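You operate a simulated robot arm through the tools that you are given. There is no shell and no other tool.

You run a simulated two-armed robot. Do the job below in one go: nothing can be reset, and whatever is moved stays where it is left.

Task
Fit the green sensor from drawer two to the pad in the fixture.
Fine: drawer shut, lever back again; the sensors on the board stay. Set down upright: sensor.
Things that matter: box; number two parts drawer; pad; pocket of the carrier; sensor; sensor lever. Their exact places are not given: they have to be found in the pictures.

It is judged by the outcome, as a careful person would: the job done as asked, and still so three seconds after it is handed in. It fails if anything else is knocked over, pushed out of place, dropped, spilled or broken.

Robot
Two 6-joint arms with two-finger grippers on one trunk, on a base that moves. Base frame: it is fixed to the floor where the robot stands at the start and does not move with it; the origin is under the middle of the robot, x ahead of it, y to its left, z up. Units: mm, degrees, N and s.
The left shoulder is at the start at [30, 178, 813], the right one opposite. With the tool pointing down near the work surface each hand reaches from about 400 to 840 mm from the robot's upright axis, wherever it stands, measured 20 degrees to its own side. Places, roughly: box [2500, -2500, 750]; number two parts drawer [2300, -2500, 700]; pad [2750, -2500, 750]; pocket of the carrier [2300, -2500, 900]; sensor [2000, -2500, 750]; sensor lever [2200, -2600, 1000]. Payload 2.54 kg a hand.
Tool frame (each hand has its own): the origin (TCP) lies between the finger pads and is the grasp point; the fingertips stand 30 mm ahead of it; z points along the fingers, y is the line along which they close. The gripper opens to 116 mm; its body begins 95 mm behind the TCP.
Orientation is that of the tool frame in the base frame, as [roll, pitch, yaw] about the fixed x, y, z axes, in that order (R = Rz(yaw) Ry(pitch) Rx(roll)). With the fingers straight down and closing along the base's y, the tool's x points along the base's -x, its y along +y and its z along -z.

Tools
- The arms move only by the tool nudge_tool. It takes "left_increments", "right_increments" or both (then of equal length, played together; a hand with none holds still); each is a list of rows, each a list of 7 numbers: the shift along the base's x, y, z in units of 50 mm (1.0 is 50 mm), then the turn, a rotation vector about the base's x, y, z in units of 6 degrees (1.0 is 6 degrees), then the finger opening in mm, from 0 to 116. In form: [[x, y, z, rx, ry, rz, fingers], ...]. A call has 1 to 20 rows; each row shifts and turns the commanded pose from where the row before left it. A call with a number of a shift or a turn outside -1 to 1 is refused whole. A row lasts 0.2 s, in which the tool goes at most 50 mm and 8.6 degrees; a call with a longer step from one row to the next is refused whole, and so is a gripper value outside its range. A pose out of reach is approached as far as the arm can. The call stops where the force on the tool passes 90 N (or 10 N more than at its start, if that is more) or the arm is blocked; 0.2 s more then pass. The fingers move at their own pace (about 153 mm/s each) and stop on an object; they squeeze with about 32 N. The grip force told is the motor's: it shows also when the fingers shut on nothing. Time passes only in rows, and 0.2 s behind the last, so rows that do not move let the fingers close. It gives the time, the measured TCP pose, the force on the tool (base axes), the opening and the grip force at its end, in the units of the frame above (readings bear some noise), with the torque about the TCP (base axes, N m) and any sound that the robot's microphone picked up.
- Cameras (640 x 400 px; columns grow to the right, rows downward): "scene" is now at [51.4, 5.8, 1538.1]; the picture's right is [0.04, -1.00, 0.00], its down [-0.73, -0.03, -0.69] and it looks along [0.69, 0.03, -0.73] (base axes); focal length 271 px, centre (320, 200). "left" rides on the left gripper at [69, 15, -122] in its tool frame; the picture's right is [-0.21, 0.98, 0.00], its down [-0.83, -0.18, -0.53] and it looks along [-0.52, -0.11, 0.85] (tool axes); focal length 251 px, centre (320, 200). "right" rides on the right gripper at [69, -15, -122] in its tool frame; the picture's right is [0.21, 0.98, 0.00], its down [-0.83, 0.18, -0.53] and it looks along [-0.52, 0.11, 0.85] (tool axes); focal length 251 px, centre (320, 200).
- get_image(camera): a new picture of that camera. It takes no simulated time.
- slide_trunk(by): moves the trunk up (or, below 0, down) by that many mm; the arms and the scene camera ride with it, the base frame stays. It gives what a move gives, with no picture.
- roll_base(legs): drives the robot by 1 to 6 legs, each [ahead, left, turn to the left] in mm, mm and degrees, along the robot's own axes; the way and the turn of a leg run together, so that a leg with both is an arc; at most 1500 mm and 180 degrees a leg. The arms and the cameras ride along, it lands a little off, and it stops where it bumps. It gives what a move gives.
- pan_tilt(pan, tilt): turns the head with the scene camera to pan (to the left, within 143 degrees either way) and tilt (down, from -29 to 69), counted from straight ahead of the robot. It gives what a move gives.
- probe_pixels(camera, pixels): for up to 12 pixels [column, row] of the newest picture of that camera ("zoom" is the newest enlarged one), the place [x, y, z] in the base frame of the surface seen there, good to about 2 mm. It takes no simulated time.
- enlarge(camera, box): a new picture of the part [left, top, right, bottom] of that camera's present view, enlarged. It takes no simulated time.
- sign_off(): hands the job in; it is judged then, once.

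Open the grippers and draw the arms clear of the work before you hand the job in, unless the task says otherwise.

The tools are called after ">>>" by a JSON object that holds its "api" and its "payload". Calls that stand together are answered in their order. nudge_tool: Moves the arms, as the interface text tells. Its arguments: {"type":"object","properties":{"left_increments":{"type":"array","items":{"type":"array","items":{"type":"number"}}},"right_increments":{"type":"array","items":{"type":"array","items":{"type":"number"}}}},"required":[]} The other tools are called the same way: slide_trunk (by) moves the trunk up or down; roll_base (legs) drives the base; pan_tilt (pan, tilt) turns the head that bears the scene camera; get_image (camera) takes a picture; probe_pixels (camera, pixels) gives the place of the surface under pixels of a picture; enlarge (camera, box) takes an enlarged picture of a part of a camera's view; sign_off () hands the job in.

At the start:

```text
clock: 0.0
left_eef_pos: [443.7, 171.2, 950.8]
left_tcp_rot: [179.9, 0.0, -180.0]
left_wrist_force: [0.3, -0.7, 0.2]
left_moment: [0.01, -0.02, -0.01]
left_finger_gap: 115.9
left_grip_force: 0.0
right_eef_pos: [498.0, -215.5, 940.9]
right_tcp_rot: [-180.0, 0.0, -180.0]
right_wrist_force: [-0.6, 0.1, -0.3]
right_moment: [0.0, 0.02, 0.0]
right_finger_gap: 116.3
right_grip_force: 0.0
trunk travel left (down, up): [-25.0, 515.0]
robot x, y, heading: [-0.4, 0.7, 0.2]
head pan, tilt (commanded): [2.4, 46.7]
```

scene: 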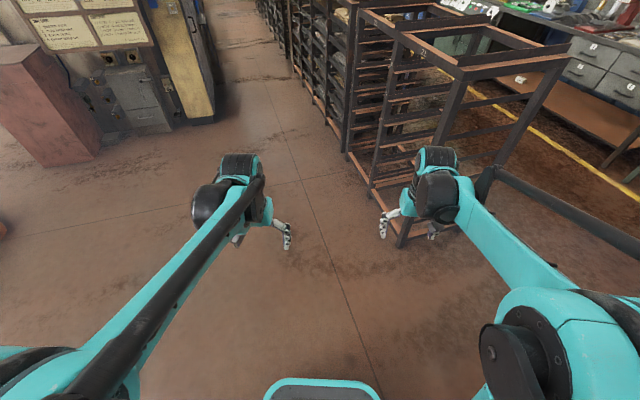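
right: 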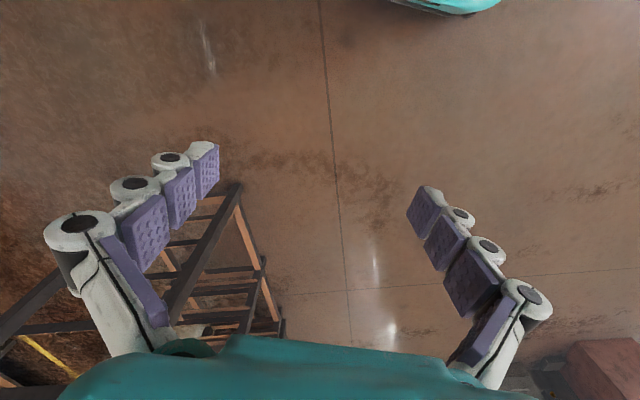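
left: 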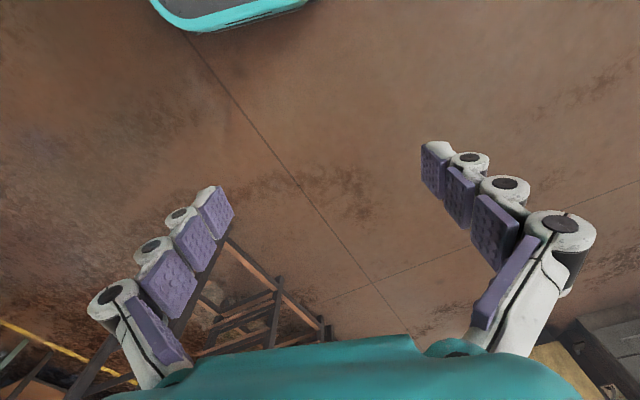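

The start picture shows a rack to the right front (columns 350-560) and a bench with drawers at the top right. I turn the head to the right to view the work area.

>>> {"api": "pan_tilt", "payload": {"pan": -45, "tilt": 25}}

>>> {"api": "get_image", "payload": {"camera": "scene"}}

```text
clock: 1.1
left_eef_pos: [443.9, 171.1, 953.0]
left_tcp_rot: [-180.0, 0.0, -180.0]
left_wrist_force: [-0.2, 0.1, 0.2]
left_moment: [0.01, -0.01, -0.03]
left_finger_gap: 115.9
left_grip_force: 0.0
right_eef_pos: [496.8, -215.1, 939.9]
right_tcp_rot: [179.9, 0.0, -179.9]
right_wrist_force: [-0.4, 0.3, -0.2]
right_moment: [0.03, 0.02, -0.01]
right_finger_gap: 115.9
right_grip_force: 0.0
trunk travel left (down, up): [-25.0, 515.0]
robot x, y, heading: [-1.7, -2.5, -0.0]
head pan, tilt (commanded): [-45.0, 25.0]
```

```text
taken
```

scene: 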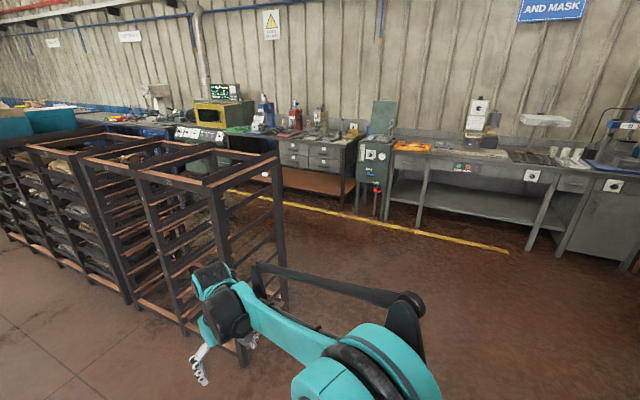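

The bench stands along the wall, with drawers near (310,155). I probe the main places and enlarge that part.

>>> {"api": "probe_pixels", "payload": {"camera": "scene", "pixels": [[310, 150], [375, 155], [230, 170], [420, 148], [335, 148], [285, 160], [210, 115], [280, 200], [240, 350], [540, 180], [510, 250], [455, 240]]}}

>>> {"api": "enlarge", "payload": {"camera": "scene", "box": [150, 70, 410, 230]}}

```text
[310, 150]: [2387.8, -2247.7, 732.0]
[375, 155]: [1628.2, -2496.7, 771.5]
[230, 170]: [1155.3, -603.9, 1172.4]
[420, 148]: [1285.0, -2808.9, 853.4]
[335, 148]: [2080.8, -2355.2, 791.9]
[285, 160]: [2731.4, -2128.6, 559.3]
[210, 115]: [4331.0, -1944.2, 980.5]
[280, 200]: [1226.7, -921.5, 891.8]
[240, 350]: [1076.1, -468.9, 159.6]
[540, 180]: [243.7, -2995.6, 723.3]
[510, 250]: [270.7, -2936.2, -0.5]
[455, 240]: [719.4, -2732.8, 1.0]
```

```text
2.46 times, centred on (280, 150) of scene
```

zoom: 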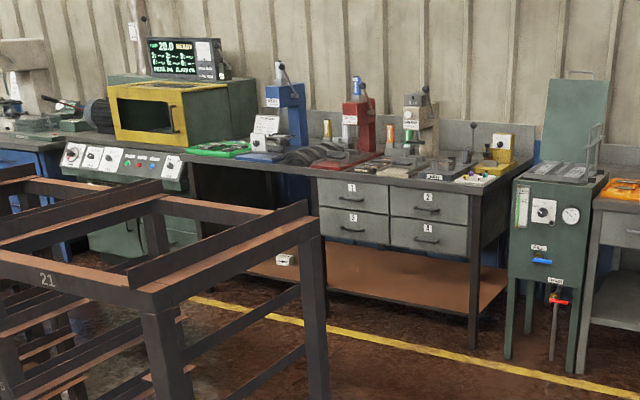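

The bench front is angled by about 20 degrees to the base x axis. I probe the rack's corners and posts so that I can plan a drive around it.

>>> {"api": "probe_pixels", "payload": {"camera": "scene", "pixels": [[275, 158], [285, 300], [240, 330], [243, 362], [215, 190], [90, 160], [180, 330], [188, 200], [100, 250], [270, 240]]}}

>>> {"api": "probe_pixels", "payload": {"camera": "zoom", "pixels": [[325, 185], [470, 195], [475, 345], [510, 180], [510, 355], [580, 370], [480, 178], [350, 165], [430, 240], [270, 270], [100, 200], [205, 300]]}}

```text
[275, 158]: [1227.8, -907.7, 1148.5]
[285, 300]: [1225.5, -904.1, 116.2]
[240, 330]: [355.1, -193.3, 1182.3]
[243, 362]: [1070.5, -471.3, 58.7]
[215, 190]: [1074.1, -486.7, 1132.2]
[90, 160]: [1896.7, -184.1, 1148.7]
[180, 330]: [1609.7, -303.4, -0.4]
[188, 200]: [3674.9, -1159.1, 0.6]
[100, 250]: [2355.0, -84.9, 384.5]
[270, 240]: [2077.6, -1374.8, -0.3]
```

```text
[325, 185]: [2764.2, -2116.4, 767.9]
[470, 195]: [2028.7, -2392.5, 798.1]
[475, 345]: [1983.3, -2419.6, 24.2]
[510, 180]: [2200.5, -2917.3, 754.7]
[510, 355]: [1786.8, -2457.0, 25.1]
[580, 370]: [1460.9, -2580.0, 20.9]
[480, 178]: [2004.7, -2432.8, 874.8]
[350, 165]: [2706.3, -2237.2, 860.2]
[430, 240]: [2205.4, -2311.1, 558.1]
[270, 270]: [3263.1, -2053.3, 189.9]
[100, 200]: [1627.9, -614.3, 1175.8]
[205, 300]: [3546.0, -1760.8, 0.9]
```

The aisle between rack and bench is about 1670 mm wide, and the bench front lies on a line rotated by 20.6 degrees. I turn right 69.4 degrees, drive ahead past the rack end, and then look again.

>>> {"api": "roll_base", "payload": {"legs": [[0, 0, -69.4], [1500, 0, 0], [350, 0, 0]]}}

>>> {"api": "pan_tilt", "payload": {"pan": 40, "tilt": 30}}

>>> {"api": "get_image", "payload": {"camera": "scene"}}

```text
clock: 13.6
left_eef_pos: [954.9, -2121.9, 950.6]
left_tcp_rot: [180.0, 0.1, 109.7]
left_wrist_force: [0.0, -0.9, -0.9]
left_moment: [0.04, 0.02, -0.01]
left_finger_gap: 115.9
left_grip_force: 0.1
right_eef_pos: [609.8, -2303.2, 939.7]
right_tcp_rot: [-180.0, 0.0, 109.6]
right_wrist_force: [0.9, -0.8, -0.2]
right_moment: [0.05, -0.01, 0.01]
right_finger_gap: 115.7
right_grip_force: 0.1
trunk travel left (down, up): [-25.0, 515.0]
robot x, y, heading: [644.3, -1761.2, -70.3]
head pan, tilt (commanded): [-45.0, 25.0]
```

```text
clock: 15.2
left_eef_pos: [955.3, -2121.3, 951.9]
left_tcp_rot: [-180.0, 0.1, 109.7]
left_wrist_force: [0.1, -0.6, 0.6]
left_moment: [-0.04, 0.0, -0.02]
left_finger_gap: 115.9
left_grip_force: 0.1
right_eef_pos: [609.0, -2302.1, 940.3]
right_tcp_rot: [179.9, 0.0, 109.7]
right_wrist_force: [-0.2, -0.1, 0.3]
right_moment: [0.03, -0.03, 0.0]
right_finger_gap: 116.1
right_grip_force: 0.1
trunk travel left (down, up): [-25.0, 515.0]
robot x, y, heading: [643.3, -1760.4, -70.4]
head pan, tilt (commanded): [40.0, 30.0]
```

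```text
taken
```

scene: 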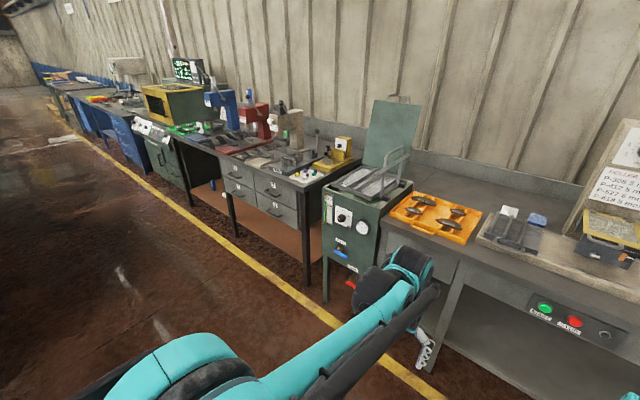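

The robot stands at the aisle, the drawer bench is at pixel (265,190) to the left. I drive left about 1250 mm along the bench and look again.

>>> {"api": "roll_base", "payload": {"legs": [[0, 0, 1.0], [0, 1250, 0]]}}

>>> {"api": "pan_tilt", "payload": {"pan": 0, "tilt": 35}}

>>> {"api": "get_image", "payload": {"camera": "scene"}}

```text
clock: 21.8
left_eef_pos: [2130.2, -1665.3, 950.5]
left_tcp_rot: [-180.0, 0.0, 111.4]
left_wrist_force: [0.2, -0.3, -0.2]
left_moment: [-0.02, 0.03, 0.0]
left_finger_gap: 115.9
left_grip_force: 0.1
right_eef_pos: [1788.6, -1856.8, 939.4]
right_tcp_rot: [180.0, -0.1, 111.3]
right_wrist_force: [-0.1, -0.1, -0.8]
right_moment: [-0.03, 0.0, -0.01]
right_finger_gap: 115.9
right_grip_force: 0.2
trunk travel left (down, up): [-25.0, 515.0]
robot x, y, heading: [1807.4, -1310.5, -68.7]
head pan, tilt (commanded): [40.0, 30.0]
```

```text
clock: 22.9
left_eef_pos: [2128.3, -1665.8, 952.7]
left_tcp_rot: [179.9, -0.1, 111.3]
left_wrist_force: [0.4, 0.4, 0.9]
left_moment: [0.01, 0.02, 0.01]
left_finger_gap: 116.1
left_grip_force: 0.1
right_eef_pos: [1789.1, -1855.2, 940.0]
right_tcp_rot: [-180.0, -0.1, 111.2]
right_wrist_force: [-0.9, -0.3, -0.9]
right_moment: [-0.02, -0.03, -0.02]
right_finger_gap: 116.1
right_grip_force: 0.0
trunk travel left (down, up): [-25.0, 515.0]
robot x, y, heading: [1808.9, -1316.0, -68.9]
head pan, tilt (commanded): [0.0, 35.0]
```

```text
taken
```

scene: 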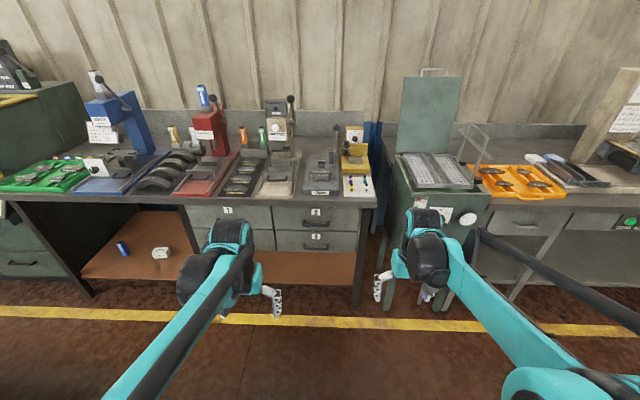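

Now the bench is straight ahead. I enlarge the region with the fixtures and labels around (100-380, 60-260).

>>> {"api": "enlarge", "payload": {"camera": "scene", "box": [220, 90, 400, 205]}}

>>> {"api": "enlarge", "payload": {"camera": "scene", "box": [60, 70, 240, 205]}}

>>> {"api": "enlarge", "payload": {"camera": "scene", "box": [180, 170, 400, 280]}}

```text
3.48 times, centred on (310, 148) of scene
```

zoom: 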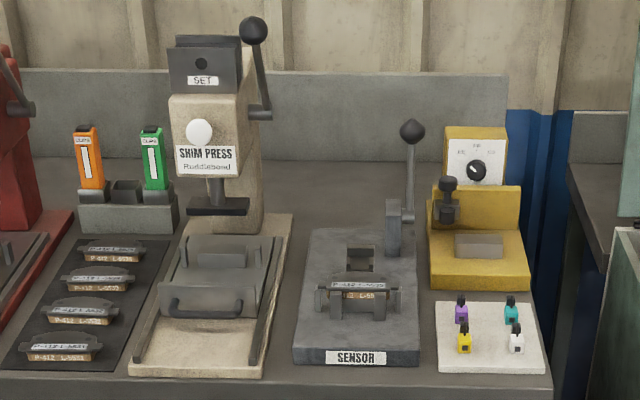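

```text
2.96 times, centred on (150, 138) of scene
```

zoom: 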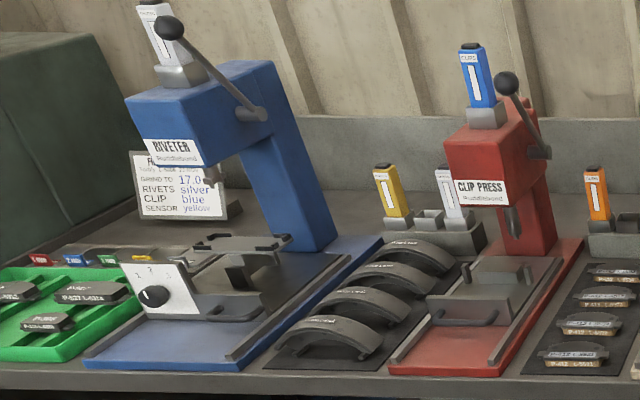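

```text
2.91 times, centred on (290, 225) of scene
```

zoom: 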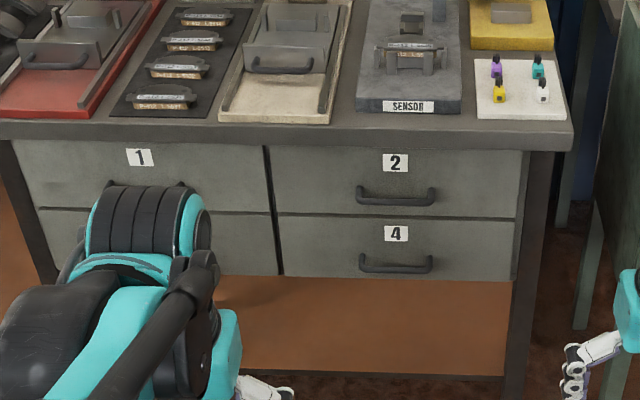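

The grey SENSOR fixture holds a pad, with an upright lever and a block behind. Drawer 2 is beneath it. I probe key points on the enlarged view.

>>> {"api": "enlarge", "payload": {"camera": "scene", "box": [290, 115, 390, 200]}}

>>> {"api": "probe_pixels", "payload": {"camera": "scene", "pixels": [[316, 222], [316, 248], [280, 207], [370, 207], [283, 250], [295, 222], [337, 222], [310, 197], [375, 197], [330, 197], [362, 290], [300, 205]]}}

```text
4.71 times, centred on (340, 158) of scene
```

zoom: 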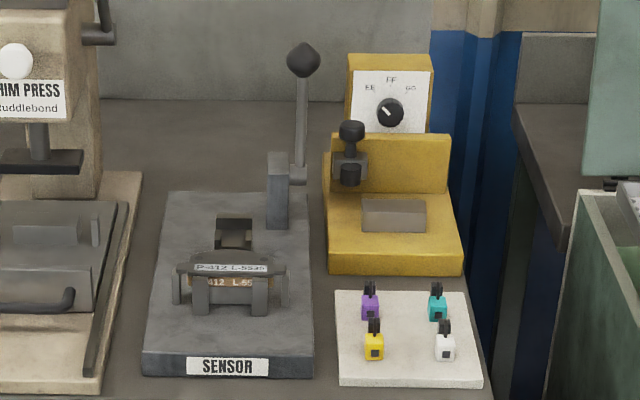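

```text
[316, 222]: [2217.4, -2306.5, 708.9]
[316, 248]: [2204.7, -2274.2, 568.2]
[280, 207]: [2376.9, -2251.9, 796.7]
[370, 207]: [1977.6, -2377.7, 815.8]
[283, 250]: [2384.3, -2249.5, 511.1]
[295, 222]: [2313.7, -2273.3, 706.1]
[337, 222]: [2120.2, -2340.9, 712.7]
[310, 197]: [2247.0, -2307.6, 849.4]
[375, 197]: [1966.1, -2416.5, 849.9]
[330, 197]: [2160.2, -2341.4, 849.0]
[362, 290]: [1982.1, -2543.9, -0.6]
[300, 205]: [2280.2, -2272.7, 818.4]
```

I probe the fixture details in the enlarged picture: pad (235,270), pocket (235,232), lever ball (303,60), board and sensors.

>>> {"api": "probe_pixels", "payload": {"camera": "zoom", "pixels": [[235, 268], [235, 222], [235, 240], [303, 60], [302, 120], [300, 178], [280, 160], [228, 345], [160, 345], [300, 345], [370, 305], [374, 345]]}}

>>> {"api": "probe_pixels", "payload": {"camera": "zoom", "pixels": [[437, 305], [445, 345], [175, 210], [235, 285], [180, 285], [280, 285], [200, 300], [260, 300], [395, 215], [350, 175], [410, 380], [220, 250]]}}

```text
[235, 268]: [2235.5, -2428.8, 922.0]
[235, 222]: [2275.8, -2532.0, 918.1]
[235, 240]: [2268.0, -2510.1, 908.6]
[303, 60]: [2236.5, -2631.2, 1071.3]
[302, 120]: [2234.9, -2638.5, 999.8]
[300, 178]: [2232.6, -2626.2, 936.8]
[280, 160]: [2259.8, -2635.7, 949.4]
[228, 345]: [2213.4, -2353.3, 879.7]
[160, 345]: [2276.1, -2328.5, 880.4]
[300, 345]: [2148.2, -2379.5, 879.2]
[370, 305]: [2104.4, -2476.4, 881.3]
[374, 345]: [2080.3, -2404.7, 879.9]
```

```text
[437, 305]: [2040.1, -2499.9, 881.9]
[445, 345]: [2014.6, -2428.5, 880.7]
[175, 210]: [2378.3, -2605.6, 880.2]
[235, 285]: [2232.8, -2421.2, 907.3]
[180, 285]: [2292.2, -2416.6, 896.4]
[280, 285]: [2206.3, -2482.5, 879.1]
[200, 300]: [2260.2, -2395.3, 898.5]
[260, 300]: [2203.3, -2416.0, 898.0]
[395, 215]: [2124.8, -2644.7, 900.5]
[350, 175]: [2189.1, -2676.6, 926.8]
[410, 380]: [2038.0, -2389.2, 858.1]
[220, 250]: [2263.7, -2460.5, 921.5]
```

Before I close in, I look straight down to see the base's footprint and my arms.

>>> {"api": "pan_tilt", "payload": {"pan": 0, "tilt": 69}}

>>> {"api": "get_image", "payload": {"camera": "scene"}}

>>> {"api": "probe_pixels", "payload": {"camera": "scene", "pixels": [[320, 300], [320, 340], [320, 380], [280, 350], [360, 350], [320, 320]]}}

```text
clock: 23.9
left_eef_pos: [2129.0, -1666.3, 951.6]
left_tcp_rot: [-180.0, -0.1, 111.3]
left_wrist_force: [0.1, -0.3, -0.9]
left_moment: [-0.01, -0.01, -0.03]
left_finger_gap: 115.9
left_grip_force: 0.1
right_eef_pos: [1788.3, -1855.6, 940.0]
right_tcp_rot: [180.0, 0.0, 111.3]
right_wrist_force: [0.8, -0.3, 0.4]
right_moment: [-0.01, 0.0, 0.0]
right_finger_gap: 116.1
right_grip_force: 0.1
trunk travel left (down, up): [-25.0, 515.0]
robot x, y, heading: [1809.5, -1316.5, -68.6]
head pan, tilt (commanded): [0.0, 68.8]
```

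```text
taken
```

scene: 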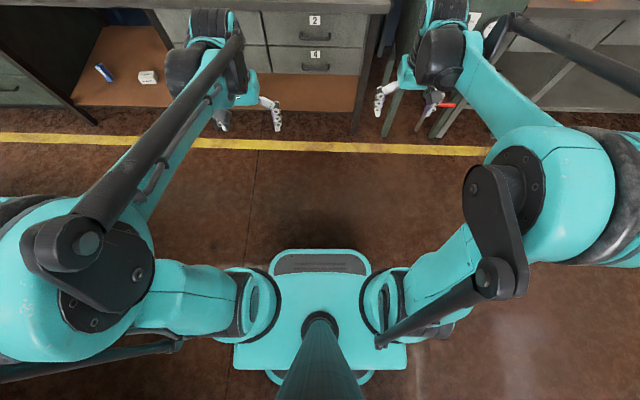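

```text
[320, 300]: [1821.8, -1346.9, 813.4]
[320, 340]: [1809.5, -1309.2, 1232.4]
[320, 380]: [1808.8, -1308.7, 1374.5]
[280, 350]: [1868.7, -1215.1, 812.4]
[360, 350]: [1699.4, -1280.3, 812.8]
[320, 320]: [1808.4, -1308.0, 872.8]
```

The trunk's front edge is at row 250. I probe it to know how far it extends.

>>> {"api": "probe_pixels", "payload": {"camera": "scene", "pixels": [[320, 253], [320, 262], [270, 260], [370, 260], [320, 247], [320, 275], [315, 40], [315, 68], [296, 40], [334, 40]]}}

```text
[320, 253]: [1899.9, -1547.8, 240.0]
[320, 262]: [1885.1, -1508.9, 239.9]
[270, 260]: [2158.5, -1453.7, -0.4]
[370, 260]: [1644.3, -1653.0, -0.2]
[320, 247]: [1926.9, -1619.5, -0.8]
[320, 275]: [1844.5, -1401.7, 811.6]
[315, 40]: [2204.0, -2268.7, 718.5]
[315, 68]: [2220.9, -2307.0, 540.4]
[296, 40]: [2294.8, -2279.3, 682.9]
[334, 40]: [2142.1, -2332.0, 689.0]
```

The base reaches 250 mm ahead of its axis and is 240 mm tall, so there is room. I move left 220 and ahead 280 to work the drawer with the right hand, then look at the drawer front.

>>> {"api": "roll_base", "payload": {"legs": [[280, 220, 0]]}}

>>> {"api": "pan_tilt", "payload": {"pan": -12, "tilt": 45}}

>>> {"api": "get_image", "payload": {"camera": "scene"}}

>>> {"api": "get_image", "payload": {"camera": "right"}}

```text
clock: 26.2
left_eef_pos: [2438.7, -1840.8, 950.9]
left_tcp_rot: [180.0, 0.0, 111.4]
left_wrist_force: [0.1, -0.5, -0.6]
left_moment: [-0.01, 0.03, 0.0]
left_finger_gap: 115.8
left_grip_force: 0.0
right_eef_pos: [2097.4, -2031.7, 939.8]
right_tcp_rot: [-179.9, -0.1, 111.3]
right_wrist_force: [0.1, 0.0, 0.2]
right_moment: [0.0, 0.0, -0.01]
right_finger_gap: 116.3
right_grip_force: 0.1
trunk travel left (down, up): [-25.0, 515.0]
robot x, y, heading: [2116.7, -1488.7, -68.6]
head pan, tilt (commanded): [0.0, 68.8]
```

```text
clock: 27.1
left_eef_pos: [2436.9, -1840.7, 951.1]
left_tcp_rot: [180.0, 0.0, 111.3]
left_wrist_force: [-0.2, 0.4, -0.2]
left_moment: [0.02, 0.05, -0.01]
left_finger_gap: 116.1
left_grip_force: 0.0
right_eef_pos: [2096.7, -2032.3, 940.5]
right_tcp_rot: [-180.0, 0.0, 111.3]
right_wrist_force: [-1.0, -0.2, 0.5]
right_moment: [0.01, 0.0, 0.01]
right_finger_gap: 116.1
right_grip_force: 0.1
trunk travel left (down, up): [-25.0, 515.0]
robot x, y, heading: [2115.7, -1490.0, -68.7]
head pan, tilt (commanded): [-12.0, 45.0]
```

```text
taken
```

scene: 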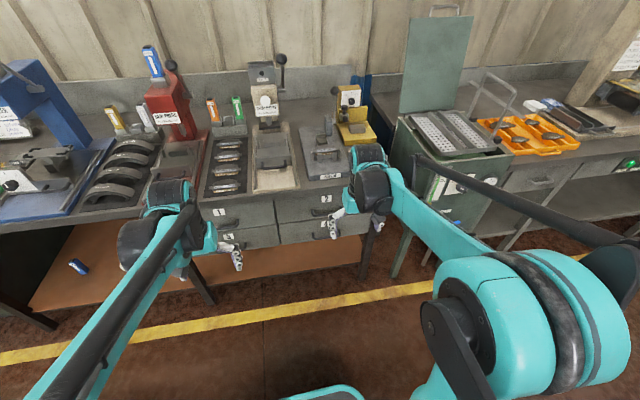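

```text
taken
```

right: 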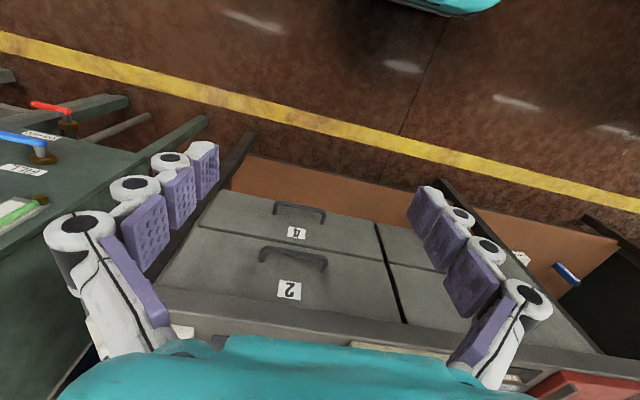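

The right wrist camera sees drawer 2's handle at (293,256). I probe the handle bar, its ends and the drawer front around it.

>>> {"api": "enlarge", "payload": {"camera": "right", "box": [180, 190, 400, 330]}}

>>> {"api": "probe_pixels", "payload": {"camera": "right", "pixels": [[293, 249], [263, 252], [324, 262], [278, 248], [310, 255], [293, 270], [230, 265], [360, 285], [200, 295], [360, 325], [290, 310], [388, 250]]}}

```text
2.86 times, centred on (290, 260) of right
```

zoom: 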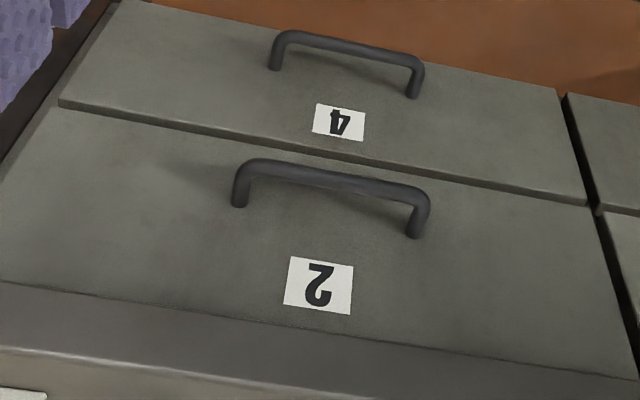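

```text
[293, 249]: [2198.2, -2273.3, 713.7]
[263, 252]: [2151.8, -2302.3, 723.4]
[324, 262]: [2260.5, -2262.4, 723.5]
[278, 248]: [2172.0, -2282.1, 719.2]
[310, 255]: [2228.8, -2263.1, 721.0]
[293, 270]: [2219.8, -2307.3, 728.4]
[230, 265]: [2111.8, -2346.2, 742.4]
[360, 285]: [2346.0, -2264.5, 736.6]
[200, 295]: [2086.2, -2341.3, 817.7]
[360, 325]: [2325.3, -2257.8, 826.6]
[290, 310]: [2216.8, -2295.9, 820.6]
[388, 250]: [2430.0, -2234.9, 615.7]
```

I probe the enlarged picture for finer handle points and the drawer face plane.

>>> {"api": "probe_pixels", "payload": {"camera": "zoom", "pixels": [[280, 168], [330, 177], [380, 186], [255, 163], [415, 197], [238, 200], [414, 232], [100, 200], [560, 280], [320, 225], [330, 170], [330, 184]]}}

```text
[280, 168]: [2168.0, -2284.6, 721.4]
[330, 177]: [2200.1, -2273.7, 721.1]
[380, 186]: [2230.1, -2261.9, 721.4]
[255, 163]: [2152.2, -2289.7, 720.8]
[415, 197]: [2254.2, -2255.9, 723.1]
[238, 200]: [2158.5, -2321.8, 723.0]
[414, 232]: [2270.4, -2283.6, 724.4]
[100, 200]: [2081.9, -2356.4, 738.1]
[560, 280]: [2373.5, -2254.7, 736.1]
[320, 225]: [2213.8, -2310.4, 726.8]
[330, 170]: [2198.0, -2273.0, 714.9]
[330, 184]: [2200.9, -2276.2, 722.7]
```

The handle bar is at about s=1293, d=2890, z=716 in bench axes (bench turned by 20 degrees), 38 mm off the drawer face. I turn the right hand to point at the drawer with fingers closing vertically while moving it to a pre-grasp spot; first half now.

>>> {"api": "nudge_tool", "payload": {"right_increments": [[0.097, -0.196, -0.299, 0, 0, -0.217, 90], [0.097, -0.196, -0.299, -0.46, -0.987, -0.77, 90], [0.097, -0.196, -0.299, -0.46, -0.987, -0.77, 90], [0.097, -0.196, -0.299, -0.46, -0.987, -0.77, 90], [0.097, -0.196, -0.299, -0.46, -0.987, -0.77, 90], [0.097, -0.196, -0.299, -0.46, -0.987, -0.77, 90], [0.097, -0.196, -0.299, -0.46, -0.987, -0.77, 90], [0.097, -0.196, -0.299, -0.46, -0.987, -0.77, 90]]}}

>>> {"api": "get_image", "payload": {"camera": "scene"}}

```text
clock: 28.9
left_eef_pos: [2436.3, -1840.0, 951.5]
left_tcp_rot: [-180.0, -0.1, 111.2]
left_wrist_force: [0.5, -0.4, 0.3]
left_moment: [0.0, -0.01, 0.02]
left_finger_gap: 116.4
left_grip_force: 0.0
right_eef_pos: [2135.1, -2110.7, 820.1]
right_tcp_rot: [138.4, 19.3, 68.4]
right_wrist_force: [-0.4, -0.1, -0.5]
right_moment: [0.03, -0.04, -0.05]
right_finger_gap: 90.2
right_grip_force: 0.1
trunk travel left (down, up): [-25.0, 515.0]
robot x, y, heading: [2116.8, -1489.1, -68.9]
head pan, tilt (commanded): [-12.0, 45.0]
```

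```text
taken
```

scene: 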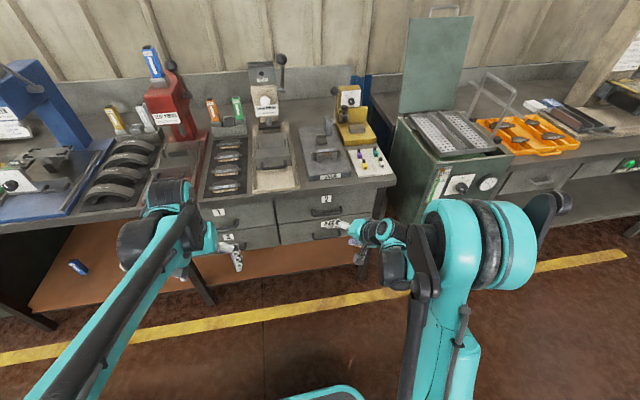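

Half the turn went well with no force; the hand is now at (345,228). I do the second half of the turn and approach.

>>> {"api": "nudge_tool", "payload": {"right_increments": [[0.097, -0.196, -0.299, -0.46, -0.987, -0.77, 90], [0.097, -0.196, -0.299, -0.46, -0.987, -0.77, 90], [0.097, -0.196, -0.299, -0.46, -0.987, -0.77, 90], [0.097, -0.196, -0.299, -0.46, -0.987, -0.77, 90], [0.097, -0.196, -0.299, -0.46, -0.987, -0.77, 90], [0.097, -0.196, -0.299, -0.46, -0.987, -0.77, 90], [0.097, -0.196, -0.299, -0.46, -0.987, -0.77, 90], [0, 0, 0, -0.46, -0.987, -0.77, 90], [0, 0, 0, 0, 0, 0, 90]]}}

>>> {"api": "get_image", "payload": {"camera": "scene"}}

>>> {"api": "get_image", "payload": {"camera": "right"}}

```text
clock: 30.9
left_eef_pos: [2437.9, -1841.7, 951.8]
left_tcp_rot: [180.0, -0.1, 111.3]
left_wrist_force: [0.8, -0.2, -0.7]
left_moment: [-0.01, 0.02, -0.02]
left_finger_gap: 115.9
left_grip_force: 0.1
right_eef_pos: [2190.2, -2285.4, 806.3]
right_tcp_rot: [90.4, 0.6, 20.7]
right_wrist_force: [2.0, 4.1, 0.1]
right_moment: [-0.2, 0.09, 0.04]
right_finger_gap: 92.7
right_grip_force: 1.8
right hand out of reach, approached as far as the arm can: row 2, 3, 4, 5, 6, 7, 8
trunk travel left (down, up): [-25.0, 515.0]
robot x, y, heading: [2116.2, -1490.7, -68.8]
head pan, tilt (commanded): [-12.0, 45.0]
```

```text
taken
```

scene: 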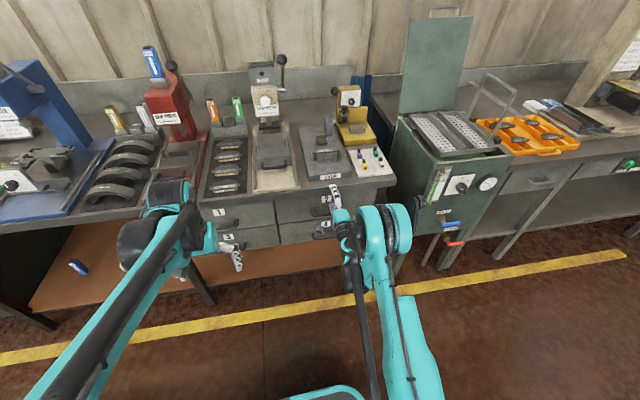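

```text
taken
```

right: 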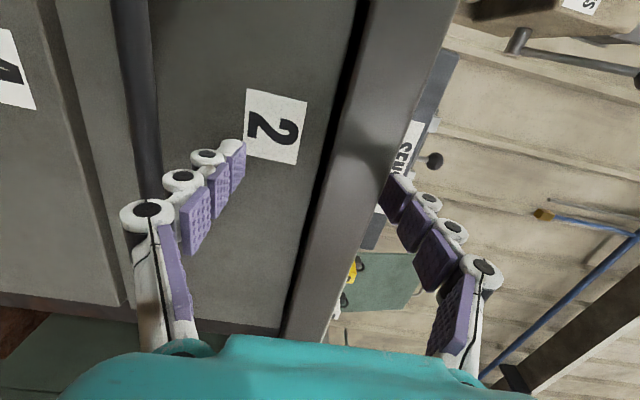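

The hand could not get low enough pointing level: it reads z=806, d=2897, near the bench edge. I tilt it back down 45 degrees about the bench axis, which should draw it off the edge.

>>> {"api": "nudge_tool", "payload": {"right_increments": [[0, 0, 0, 0.99, 0.36, 0, 90], [0, 0, 0, 0.99, 0.36, 0, 90], [0, 0, 0, 0.99, 0.36, 0, 90]]}}

```text
clock: 31.6
left_eef_pos: [2436.6, -1839.6, 951.5]
left_tcp_rot: [-179.9, 0.1, 111.3]
left_wrist_force: [0.2, -0.6, -0.4]
left_moment: [-0.01, 0.0, 0.0]
left_finger_gap: 116.0
left_grip_force: 0.0
right_eef_pos: [2188.9, -2286.6, 805.8]
right_tcp_rot: [105.6, 0.0, 21.0]
right_wrist_force: [-2.2, 8.0, 3.6]
right_moment: [-0.46, -0.04, -0.12]
right_finger_gap: 97.7
right_grip_force: 3.5
right hand out of reach, approached as far as the arm can: row 1
trunk travel left (down, up): [-25.0, 515.0]
robot x, y, heading: [2112.2, -1490.8, -68.5]
head pan, tilt (commanded): [-12.0, 45.0]
```

The pose stays relative to where it stopped, and a light contact (8 N) shows at the bench edge. I draw the hand straight back 120 mm from the bench.

>>> {"api": "nudge_tool", "payload": {"right_increments": [[-0.171, 0.47, 0, 0, 0, 0, 90], [-0.171, 0.47, 0, 0, 0, 0, 90], [-0.171, 0.47, 0, 0, 0, 0, 90], [-0.171, 0.47, 0, 0, 0, 0, 90], [-0.171, 0.47, 0, 0, 0, 0, 90]]}}

>>> {"api": "get_image", "payload": {"camera": "scene"}}

>>> {"api": "get_image", "payload": {"camera": "right"}}

```text
clock: 32.9
left_eef_pos: [2437.8, -1841.9, 952.1]
left_tcp_rot: [180.0, 0.1, 111.3]
left_wrist_force: [-0.5, 0.0, 0.7]
left_moment: [0.01, 0.02, -0.03]
left_finger_gap: 115.8
left_grip_force: 0.1
right_eef_pos: [2159.2, -2208.2, 846.3]
right_tcp_rot: [105.6, 0.0, 21.0]
right_wrist_force: [-0.2, -0.1, 0.8]
right_moment: [0.0, -0.01, 0.02]
right_finger_gap: 90.1
right_grip_force: 0.0
right hand out of reach, approached as far as the arm can: row 3, 4, 5
trunk travel left (down, up): [-25.0, 515.0]
robot x, y, heading: [2117.0, -1486.7, -69.0]
head pan, tilt (commanded): [-12.0, 45.0]
```

```text
taken
```

scene: 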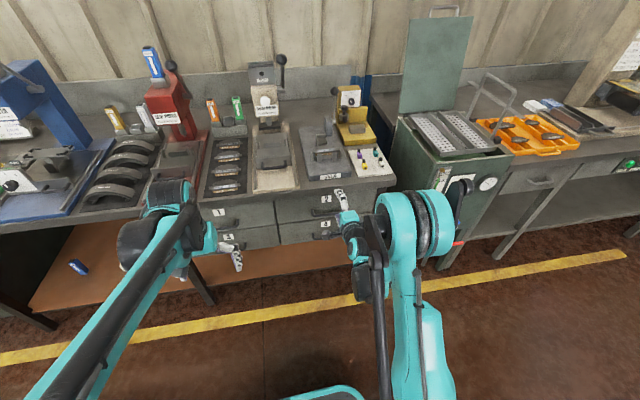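

```text
taken
```

right: 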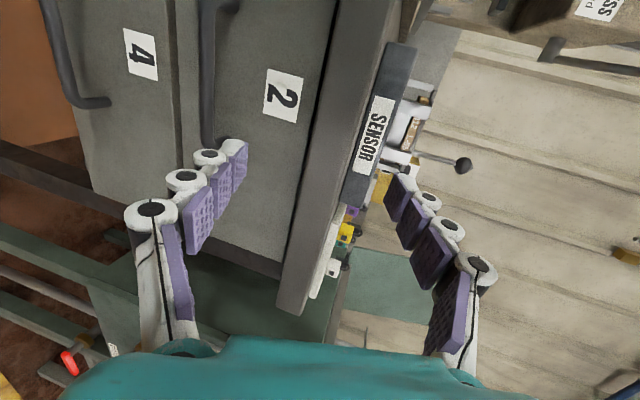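

No contact now at d=2814, z=846; level pointing is limited this close. I tilt the hand another 30 degrees downward and see whether it gets freer.

>>> {"api": "nudge_tool", "payload": {"right_increments": [[0, 0, 0, 0.99, 0.36, 0, 90], [0, 0, 0, 0.99, 0.36, 0, 90], [0, 0, 0, 0.99, 0.36, 0, 90], [0, 0, 0, 0.99, 0.36, 0, 90], [0, 0, -0.4, 0, 0, 0, 90], [0, 0, -0.4, 0, 0, 0, 90]]}}

```text
clock: 34.2
left_eef_pos: [2436.1, -1841.4, 951.2]
left_tcp_rot: [180.0, -0.1, 111.3]
left_wrist_force: [-0.3, 0.5, -0.5]
left_moment: [0.0, -0.01, 0.0]
left_finger_gap: 115.9
left_grip_force: 0.1
right_eef_pos: [2158.2, -2209.8, 805.8]
right_tcp_rot: [130.8, -0.5, 20.9]
right_wrist_force: [-0.2, 0.4, -0.5]
right_moment: [-0.02, -0.02, -0.02]
right_finger_gap: 89.8
right_grip_force: 0.0
trunk travel left (down, up): [-25.0, 515.0]
robot x, y, heading: [2115.7, -1493.9, -68.3]
head pan, tilt (commanded): [-12.0, 45.0]
```

Tilting restored the reach (z=806, roll 130.8). The limit is being too close, so I back the base off 200 mm (and square the heading to -70) so the arm can point level at the handle and pull it.

>>> {"api": "roll_base", "payload": {"legs": [[-200, 0, -1.3]]}}

```text
clock: 35.8
left_eef_pos: [2357.6, -1660.4, 952.1]
left_tcp_rot: [179.9, 0.2, 110.3]
left_wrist_force: [0.1, 0.2, 0.9]
left_moment: [-0.03, -0.06, -0.03]
left_finger_gap: 116.2
left_grip_force: 0.0
right_eef_pos: [2074.4, -2023.4, 809.2]
right_tcp_rot: [130.6, -0.5, 19.9]
right_wrist_force: [0.4, 0.2, 0.3]
right_moment: [0.0, 0.0, 0.01]
right_finger_gap: 89.9
right_grip_force: 0.1
trunk travel left (down, up): [-25.0, 515.0]
robot x, y, heading: [2043.8, -1303.2, -69.8]
head pan, tilt (commanded): [-12.0, 45.0]
```

Robot now at s=1475, d=1924 squared at -69.8. I move the right hand to a pre-grasp at d=2830, z=718 with a 75-degree tilt.

>>> {"api": "nudge_tool", "payload": {"right_increments": [[0.272, -0.484, -0.2275, -0.99, -0.36, 0, 60], [0.272, -0.484, -0.2275, -0.99, -0.36, 0, 60], [0.272, -0.484, -0.2275, -0.99, -0.36, 0, 60], [0.272, -0.484, -0.2275, -0.99, -0.36, 0, 60], [0.272, -0.484, -0.2275, 0, 0, 0, 60], [0.272, -0.484, -0.2275, 0, 0, 0, 60], [0.272, -0.484, -0.2275, 0, 0, 0, 60], [0.272, -0.484, -0.2275, 0, 0, 0, 60], [0, 0, 0, 0, 0, 0, 60]]}}

>>> {"api": "get_image", "payload": {"camera": "right"}}

>>> {"api": "get_image", "payload": {"camera": "scene"}}

```text
clock: 37.8
left_eef_pos: [2360.3, -1660.2, 950.4]
left_tcp_rot: [-180.0, -0.1, 110.3]
left_wrist_force: [0.1, -0.1, 0.1]
left_moment: [0.01, -0.03, 0.04]
left_finger_gap: 116.0
left_grip_force: 0.0
right_eef_pos: [2183.9, -2218.5, 717.2]
right_tcp_rot: [105.5, -0.5, 20.1]
right_wrist_force: [0.2, -0.4, -0.1]
right_moment: [-0.03, 0.0, 0.01]
right_finger_gap: 59.8
right_grip_force: 0.1
trunk travel left (down, up): [-25.0, 515.0]
robot x, y, heading: [2045.4, -1304.8, -69.9]
head pan, tilt (commanded): [-12.0, 45.0]
```

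```text
taken
```

right: 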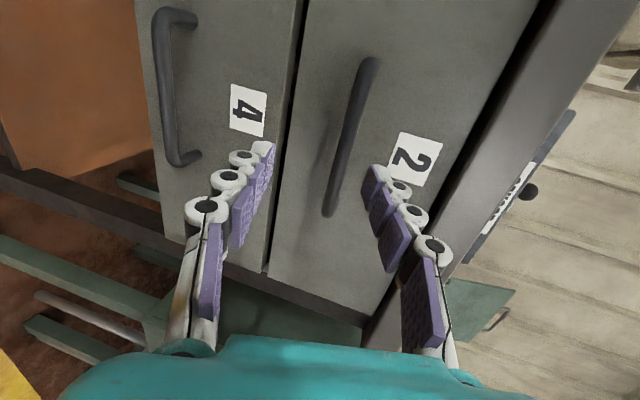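

```text
taken
```

scene: 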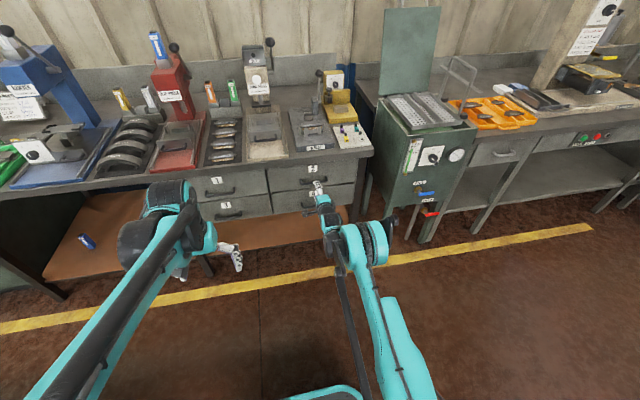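

The bar shows between the fingers at (350,135). I probe it for an exact target.

>>> {"api": "probe_pixels", "payload": {"camera": "right", "pixels": [[333, 195], [342, 160], [350, 125], [358, 90], [362, 65], [336, 212], [348, 130], [355, 130], [343, 130], [330, 60], [290, 200]]}}

```text
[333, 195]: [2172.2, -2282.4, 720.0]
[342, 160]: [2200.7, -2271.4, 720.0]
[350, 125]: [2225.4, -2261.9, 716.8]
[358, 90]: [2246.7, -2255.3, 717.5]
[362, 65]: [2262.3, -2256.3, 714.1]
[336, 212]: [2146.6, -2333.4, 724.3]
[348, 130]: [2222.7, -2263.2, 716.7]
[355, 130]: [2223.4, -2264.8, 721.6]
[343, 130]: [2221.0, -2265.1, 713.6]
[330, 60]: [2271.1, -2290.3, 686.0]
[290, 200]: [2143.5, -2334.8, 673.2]
```

Bar centre is at d≈2891, z≈717, lined up with the hand (d=2832, z=717). I advance 50 mm and close.

>>> {"api": "nudge_tool", "payload": {"right_increments": [[0.114, -0.313, 0, 0, 0, 0, 60], [0.114, -0.313, 0, 0, 0, 0, 60], [0.114, -0.313, 0.01, 0, 0, 0, 60], [0, 0, 0, 0, 0, 0, 60], [0, 0, 0, 0, 0, 0, 8], [0, 0, 0, 0, 0, 0, 0], [0, 0, 0, 0, 0, 0, 0], [0, 0, 0, 0, 0, 0, 0]]}}

>>> {"api": "get_image", "payload": {"camera": "right"}}

```text
clock: 39.6
left_eef_pos: [2359.2, -1659.7, 952.3]
left_tcp_rot: [-180.0, 0.0, 110.2]
left_wrist_force: [-0.6, -0.3, -0.1]
left_moment: [-0.01, 0.0, -0.02]
left_finger_gap: 115.9
left_grip_force: 0.1
right_eef_pos: [2198.0, -2260.6, 722.4]
right_tcp_rot: [105.5, -0.3, 20.0]
right_wrist_force: [0.1, -1.9, 4.5]
right_moment: [-0.19, 0.25, 0.03]
right_finger_gap: 10.8
right_grip_force: 37.8
right hand out of reach, approached as far as the arm can: row 3
trunk travel left (down, up): [-25.0, 515.0]
robot x, y, heading: [2045.7, -1305.5, -69.7]
head pan, tilt (commanded): [-12.0, 45.0]
```

```text
taken
```

right: 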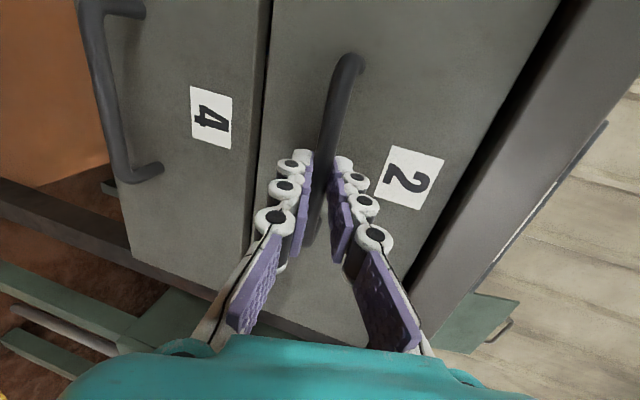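

The bar is gripped (gap 10.8 mm, 38 N). I pull the drawer back 80 mm first to see the force.

>>> {"api": "nudge_tool", "payload": {"right_increments": [[-0.103, 0.282, 0, 0, 0, 0, 0], [-0.103, 0.282, 0, 0, 0, 0, 0], [-0.103, 0.282, 0, 0, 0, 0, 0], [-0.137, 0.376, 0, 0, 0, 0, 0], [-0.137, 0.376, 0, 0, 0, 0, 0]]}}

```text
clock: 40.8
left_eef_pos: [2359.9, -1659.2, 952.7]
left_tcp_rot: [-179.9, 0.1, 110.3]
left_wrist_force: [0.4, -0.2, 0.2]
left_moment: [0.0, 0.0, -0.02]
left_finger_gap: 116.3
left_grip_force: 0.1
right_eef_pos: [2169.4, -2180.3, 722.5]
right_tcp_rot: [105.4, -0.4, 20.1]
right_wrist_force: [7.9, 3.9, 13.4]
right_moment: [-0.25, 0.0, 0.56]
right_finger_gap: 10.9
right_grip_force: 37.8
trunk travel left (down, up): [-25.0, 515.0]
robot x, y, heading: [2043.6, -1299.9, -69.6]
head pan, tilt (commanded): [-12.0, 45.0]
```

The drawer follows with small forces. I pull it another 140 mm.

>>> {"api": "nudge_tool", "payload": {"right_increments": [[-0.137, 0.376, -0.02, 0, 0, 0, 0], [-0.137, 0.376, -0.02, 0, 0, 0, 0], [-0.137, 0.376, -0.02, 0, 0, 0, 0], [-0.137, 0.376, 0, 0, 0, 0, 0], [-0.137, 0.376, 0, 0, 0, 0, 0], [-0.137, 0.376, 0, 0, 0, 0, 0], [-0.137, 0.376, 0, 0, 0, 0, 0]]}}

>>> {"api": "pan_tilt", "payload": {"pan": -12, "tilt": 50}}

>>> {"api": "get_image", "payload": {"camera": "scene"}}

```text
clock: 42.4
left_eef_pos: [2361.8, -1666.0, 947.1]
left_tcp_rot: [-180.0, -0.4, 110.3]
left_wrist_force: [0.6, 0.2, 0.6]
left_moment: [0.02, -0.03, -0.02]
left_finger_gap: 116.2
left_grip_force: 0.0
right_eef_pos: [2138.3, -2087.1, 724.0]
right_tcp_rot: [107.1, -0.4, 20.3]
right_wrist_force: [23.5, 7.1, -76.9]
right_moment: [1.09, 0.34, 0.38]
right_finger_gap: 11.0
right_grip_force: 38.4
right hand out of reach, approached as far as the arm can: row 5, 6, 7
trunk travel left (down, up): [-25.0, 515.0]
robot x, y, heading: [2045.7, -1301.7, -69.7]
head pan, tilt (commanded): [-12.0, 45.0]
```

```text
clock: 43.1
left_eef_pos: [2363.2, -1666.5, 947.7]
left_tcp_rot: [180.0, -0.4, 110.3]
left_wrist_force: [1.9, -0.2, 0.3]
left_moment: [-0.02, -0.03, 0.03]
left_finger_gap: 116.1
left_grip_force: 0.1
right_eef_pos: [2136.8, -2086.6, 723.7]
right_tcp_rot: [107.1, -0.5, 20.3]
right_wrist_force: [26.6, 8.6, -79.7]
right_moment: [1.19, 0.28, 0.43]
right_finger_gap: 13.4
right_grip_force: 40.1
trunk travel left (down, up): [-25.0, 515.0]
robot x, y, heading: [2045.9, -1302.0, -69.8]
head pan, tilt (commanded): [-12.0, 50.0]
```

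```text
taken
```

scene: 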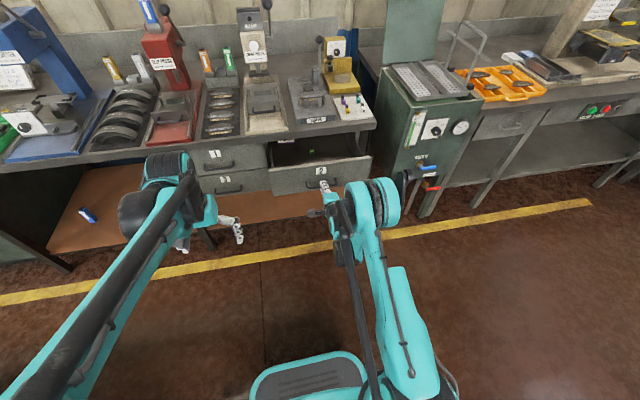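

The drawer is open about 183 mm, but the arm hit its near limit and strains with -77 N in z. I ease by stepping 12 mm forward and slightly down.

>>> {"api": "nudge_tool", "payload": {"right_increments": [[0.041, -0.113, -0.1, 0, 0, 0, 0], [0.041, -0.113, -0.1, 0, 0, 0, 0]]}}

>>> {"api": "enlarge", "payload": {"camera": "scene", "box": [250, 100, 410, 220]}}

```text
clock: 43.7
left_eef_pos: [2361.1, -1661.8, 949.4]
left_tcp_rot: [179.9, -0.2, 110.3]
left_wrist_force: [0.9, 0.4, 0.1]
left_moment: [0.01, 0.02, -0.03]
left_finger_gap: 116.0
left_grip_force: 0.1
right_eef_pos: [2141.5, -2096.6, 723.0]
right_tcp_rot: [105.9, -0.4, 20.2]
right_wrist_force: [26.6, 9.4, -30.1]
right_moment: [0.55, 0.12, 0.72]
right_finger_gap: 11.1
right_grip_force: 38.1
trunk travel left (down, up): [-25.0, 515.0]
robot x, y, heading: [2047.3, -1303.4, -69.7]
head pan, tilt (commanded): [-12.0, 50.0]
```

```text
3.33 times, centred on (330, 160) of scene
```

zoom: 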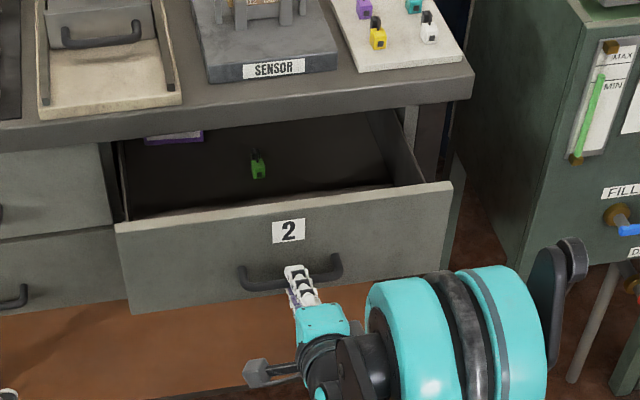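

Green sensor is visible in the drawer at zoom (258,165), a purple-edged box behind at (173,138). I probe them, the drawer's rim and bench edge.

>>> {"api": "probe_pixels", "payload": {"camera": "zoom", "pixels": [[258, 172], [256, 156], [262, 178], [173, 138], [250, 220], [280, 205], [230, 130], [230, 105], [300, 180], [400, 165], [150, 200], [258, 195]]}}

```text
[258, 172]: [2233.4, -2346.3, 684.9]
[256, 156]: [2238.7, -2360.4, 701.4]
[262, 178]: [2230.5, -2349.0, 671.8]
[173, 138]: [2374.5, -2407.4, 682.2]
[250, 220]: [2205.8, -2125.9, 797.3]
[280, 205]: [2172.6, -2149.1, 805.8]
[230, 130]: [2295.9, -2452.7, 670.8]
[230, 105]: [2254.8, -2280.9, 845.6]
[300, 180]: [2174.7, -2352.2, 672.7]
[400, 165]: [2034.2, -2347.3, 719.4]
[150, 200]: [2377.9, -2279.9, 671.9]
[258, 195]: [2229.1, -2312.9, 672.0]
```

The sensor sits at s≈1296, d≈2969, still under the bench edge (d≈2915), so the drawer must open some 150 mm more. I pull with the base in small steps while holding the handle.

>>> {"api": "roll_base", "payload": {"legs": [[-60, 0, 0]]}}

```text
clock: 44.7
left_eef_pos: [2341.0, -1606.0, 949.8]
left_tcp_rot: [-179.8, -0.1, 110.2]
left_wrist_force: [0.0, 1.3, 0.3]
left_moment: [-0.02, 0.0, 0.02]
left_finger_gap: 115.9
left_grip_force: 0.1
right_eef_pos: [2121.6, -2040.1, 722.8]
right_tcp_rot: [105.8, -0.4, 20.3]
right_wrist_force: [31.8, 11.3, -25.0]
right_moment: [0.45, 0.01, 0.79]
right_finger_gap: 11.1
right_grip_force: 38.5
trunk travel left (down, up): [-25.0, 515.0]
robot x, y, heading: [2023.9, -1248.5, -69.8]
head pan, tilt (commanded): [-12.0, 50.0]
```

The pull goes well; a side load of about 34 N has built up, so I relieve it with a 5 mm sideways and 3 mm down nudge and then roll back 60 mm more.

>>> {"api": "nudge_tool", "payload": {"right_increments": [[0.094, 0.034, -0.06, 0, 0, 0, 0]]}}

>>> {"api": "roll_base", "payload": {"legs": [[-60, 0, 0]]}}

```text
clock: 45.1
left_eef_pos: [2337.0, -1605.2, 951.6]
left_tcp_rot: [179.9, 0.0, 110.2]
left_wrist_force: [0.9, 0.0, -0.7]
left_moment: [-0.02, 0.0, 0.02]
left_finger_gap: 115.9
left_grip_force: 0.0
right_eef_pos: [2120.9, -2039.8, 723.3]
right_tcp_rot: [105.6, -0.4, 20.1]
right_wrist_force: [-12.3, -5.3, 4.1]
right_moment: [-0.22, 0.42, -0.72]
right_finger_gap: 10.9
right_grip_force: 38.0
trunk travel left (down, up): [-25.0, 515.0]
robot x, y, heading: [2026.3, -1245.7, -69.9]
head pan, tilt (commanded): [-12.0, 50.0]
```

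```text
clock: 46.0
left_eef_pos: [2316.3, -1547.9, 951.7]
left_tcp_rot: [179.9, 0.1, 110.1]
left_wrist_force: [-1.2, 0.0, -0.6]
left_moment: [0.02, 0.0, 0.0]
left_finger_gap: 115.9
left_grip_force: 0.1
right_eef_pos: [2101.6, -1982.6, 723.3]
right_tcp_rot: [105.6, -0.6, 20.1]
right_wrist_force: [-23.3, -7.6, 10.1]
right_moment: [-0.32, 0.4, -0.47]
right_finger_gap: 10.9
right_grip_force: 37.8
trunk travel left (down, up): [-25.0, 515.0]
robot x, y, heading: [2004.3, -1194.0, -69.8]
head pan, tilt (commanded): [-12.0, 50.0]
```

Opened about 294 mm now, forces low. One more 50 mm step for hand clearance below the bench edge.

>>> {"api": "roll_base", "payload": {"legs": [[-45, 0, 0]]}}

>>> {"api": "get_image", "payload": {"camera": "scene"}}

```text
clock: 46.9
left_eef_pos: [2302.6, -1506.8, 952.7]
left_tcp_rot: [180.0, 0.1, 110.2]
left_wrist_force: [-0.5, 0.2, -0.2]
left_moment: [0.02, 0.01, -0.01]
left_finger_gap: 115.9
left_grip_force: 0.1
right_eef_pos: [2086.4, -1940.1, 722.8]
right_tcp_rot: [105.6, -0.4, 20.2]
right_wrist_force: [-5.2, -0.4, 6.9]
right_moment: [-0.19, 0.22, 0.02]
right_finger_gap: 11.2
right_grip_force: 37.8
trunk travel left (down, up): [-25.0, 515.0]
robot x, y, heading: [1988.7, -1146.8, -69.7]
head pan, tilt (commanded): [-12.0, 50.0]
```

```text
taken
```

scene: 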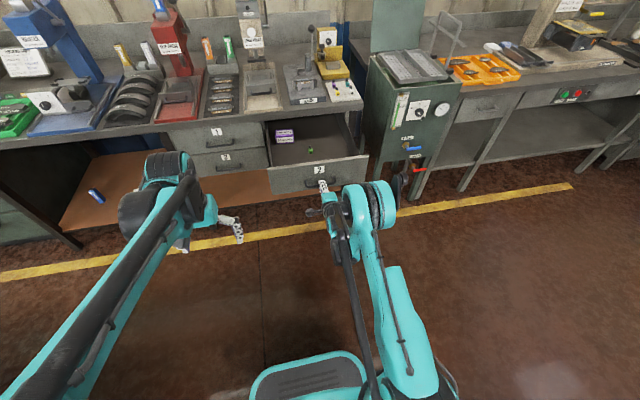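

The drawer is open about 340 mm, box and sensor visible at (285,135) and (310,149). I release the handle and back off with the base.

>>> {"api": "nudge_tool", "payload": {"right_increments": [[0, 0, 0, 0, 0, 0, 70], [0, 0, 0, 0, 0, 0, 70]]}}

>>> {"api": "roll_base", "payload": {"legs": [[-90, 0, 0]]}}

>>> {"api": "enlarge", "payload": {"camera": "scene", "box": [240, 80, 400, 200]}}

```text
clock: 47.5
left_eef_pos: [2302.3, -1508.2, 951.9]
left_tcp_rot: [-180.0, -0.1, 110.2]
left_wrist_force: [-0.3, 0.3, -0.9]
left_moment: [0.01, 0.0, -0.02]
left_finger_gap: 115.9
left_grip_force: 0.1
right_eef_pos: [2085.8, -1940.6, 721.8]
right_tcp_rot: [105.6, -0.4, 20.1]
right_wrist_force: [-0.1, 0.1, 0.1]
right_moment: [-0.01, 0.02, -0.02]
right_finger_gap: 70.2
right_grip_force: 0.1
trunk travel left (down, up): [-25.0, 515.0]
robot x, y, heading: [1986.6, -1148.4, -69.8]
head pan, tilt (commanded): [-12.0, 50.0]
```

```text
clock: 48.6
left_eef_pos: [2271.1, -1418.8, 951.6]
left_tcp_rot: [-180.0, 0.1, 110.2]
left_wrist_force: [-0.5, 1.1, 0.3]
left_moment: [-0.04, -0.01, 0.0]
left_finger_gap: 116.2
left_grip_force: 0.1
right_eef_pos: [2055.1, -1854.1, 722.6]
right_tcp_rot: [105.5, -0.4, 20.2]
right_wrist_force: [0.0, 0.4, 1.3]
right_moment: [-0.02, -0.02, -0.03]
right_finger_gap: 70.0
right_grip_force: 0.1
trunk travel left (down, up): [-25.0, 515.0]
robot x, y, heading: [1955.9, -1066.8, -69.5]
head pan, tilt (commanded): [-12.0, 50.0]
```

```text
3.33 times, centred on (320, 140) of scene
```

zoom: 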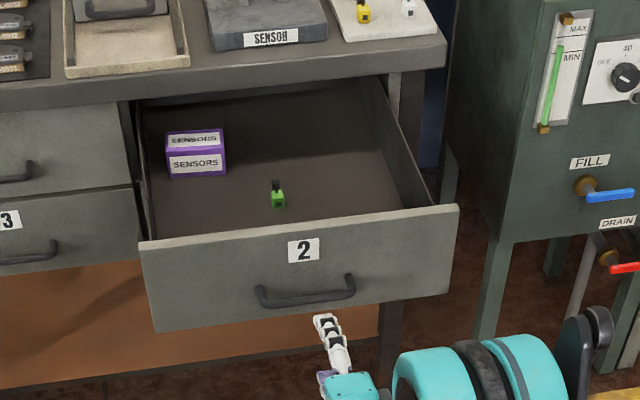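

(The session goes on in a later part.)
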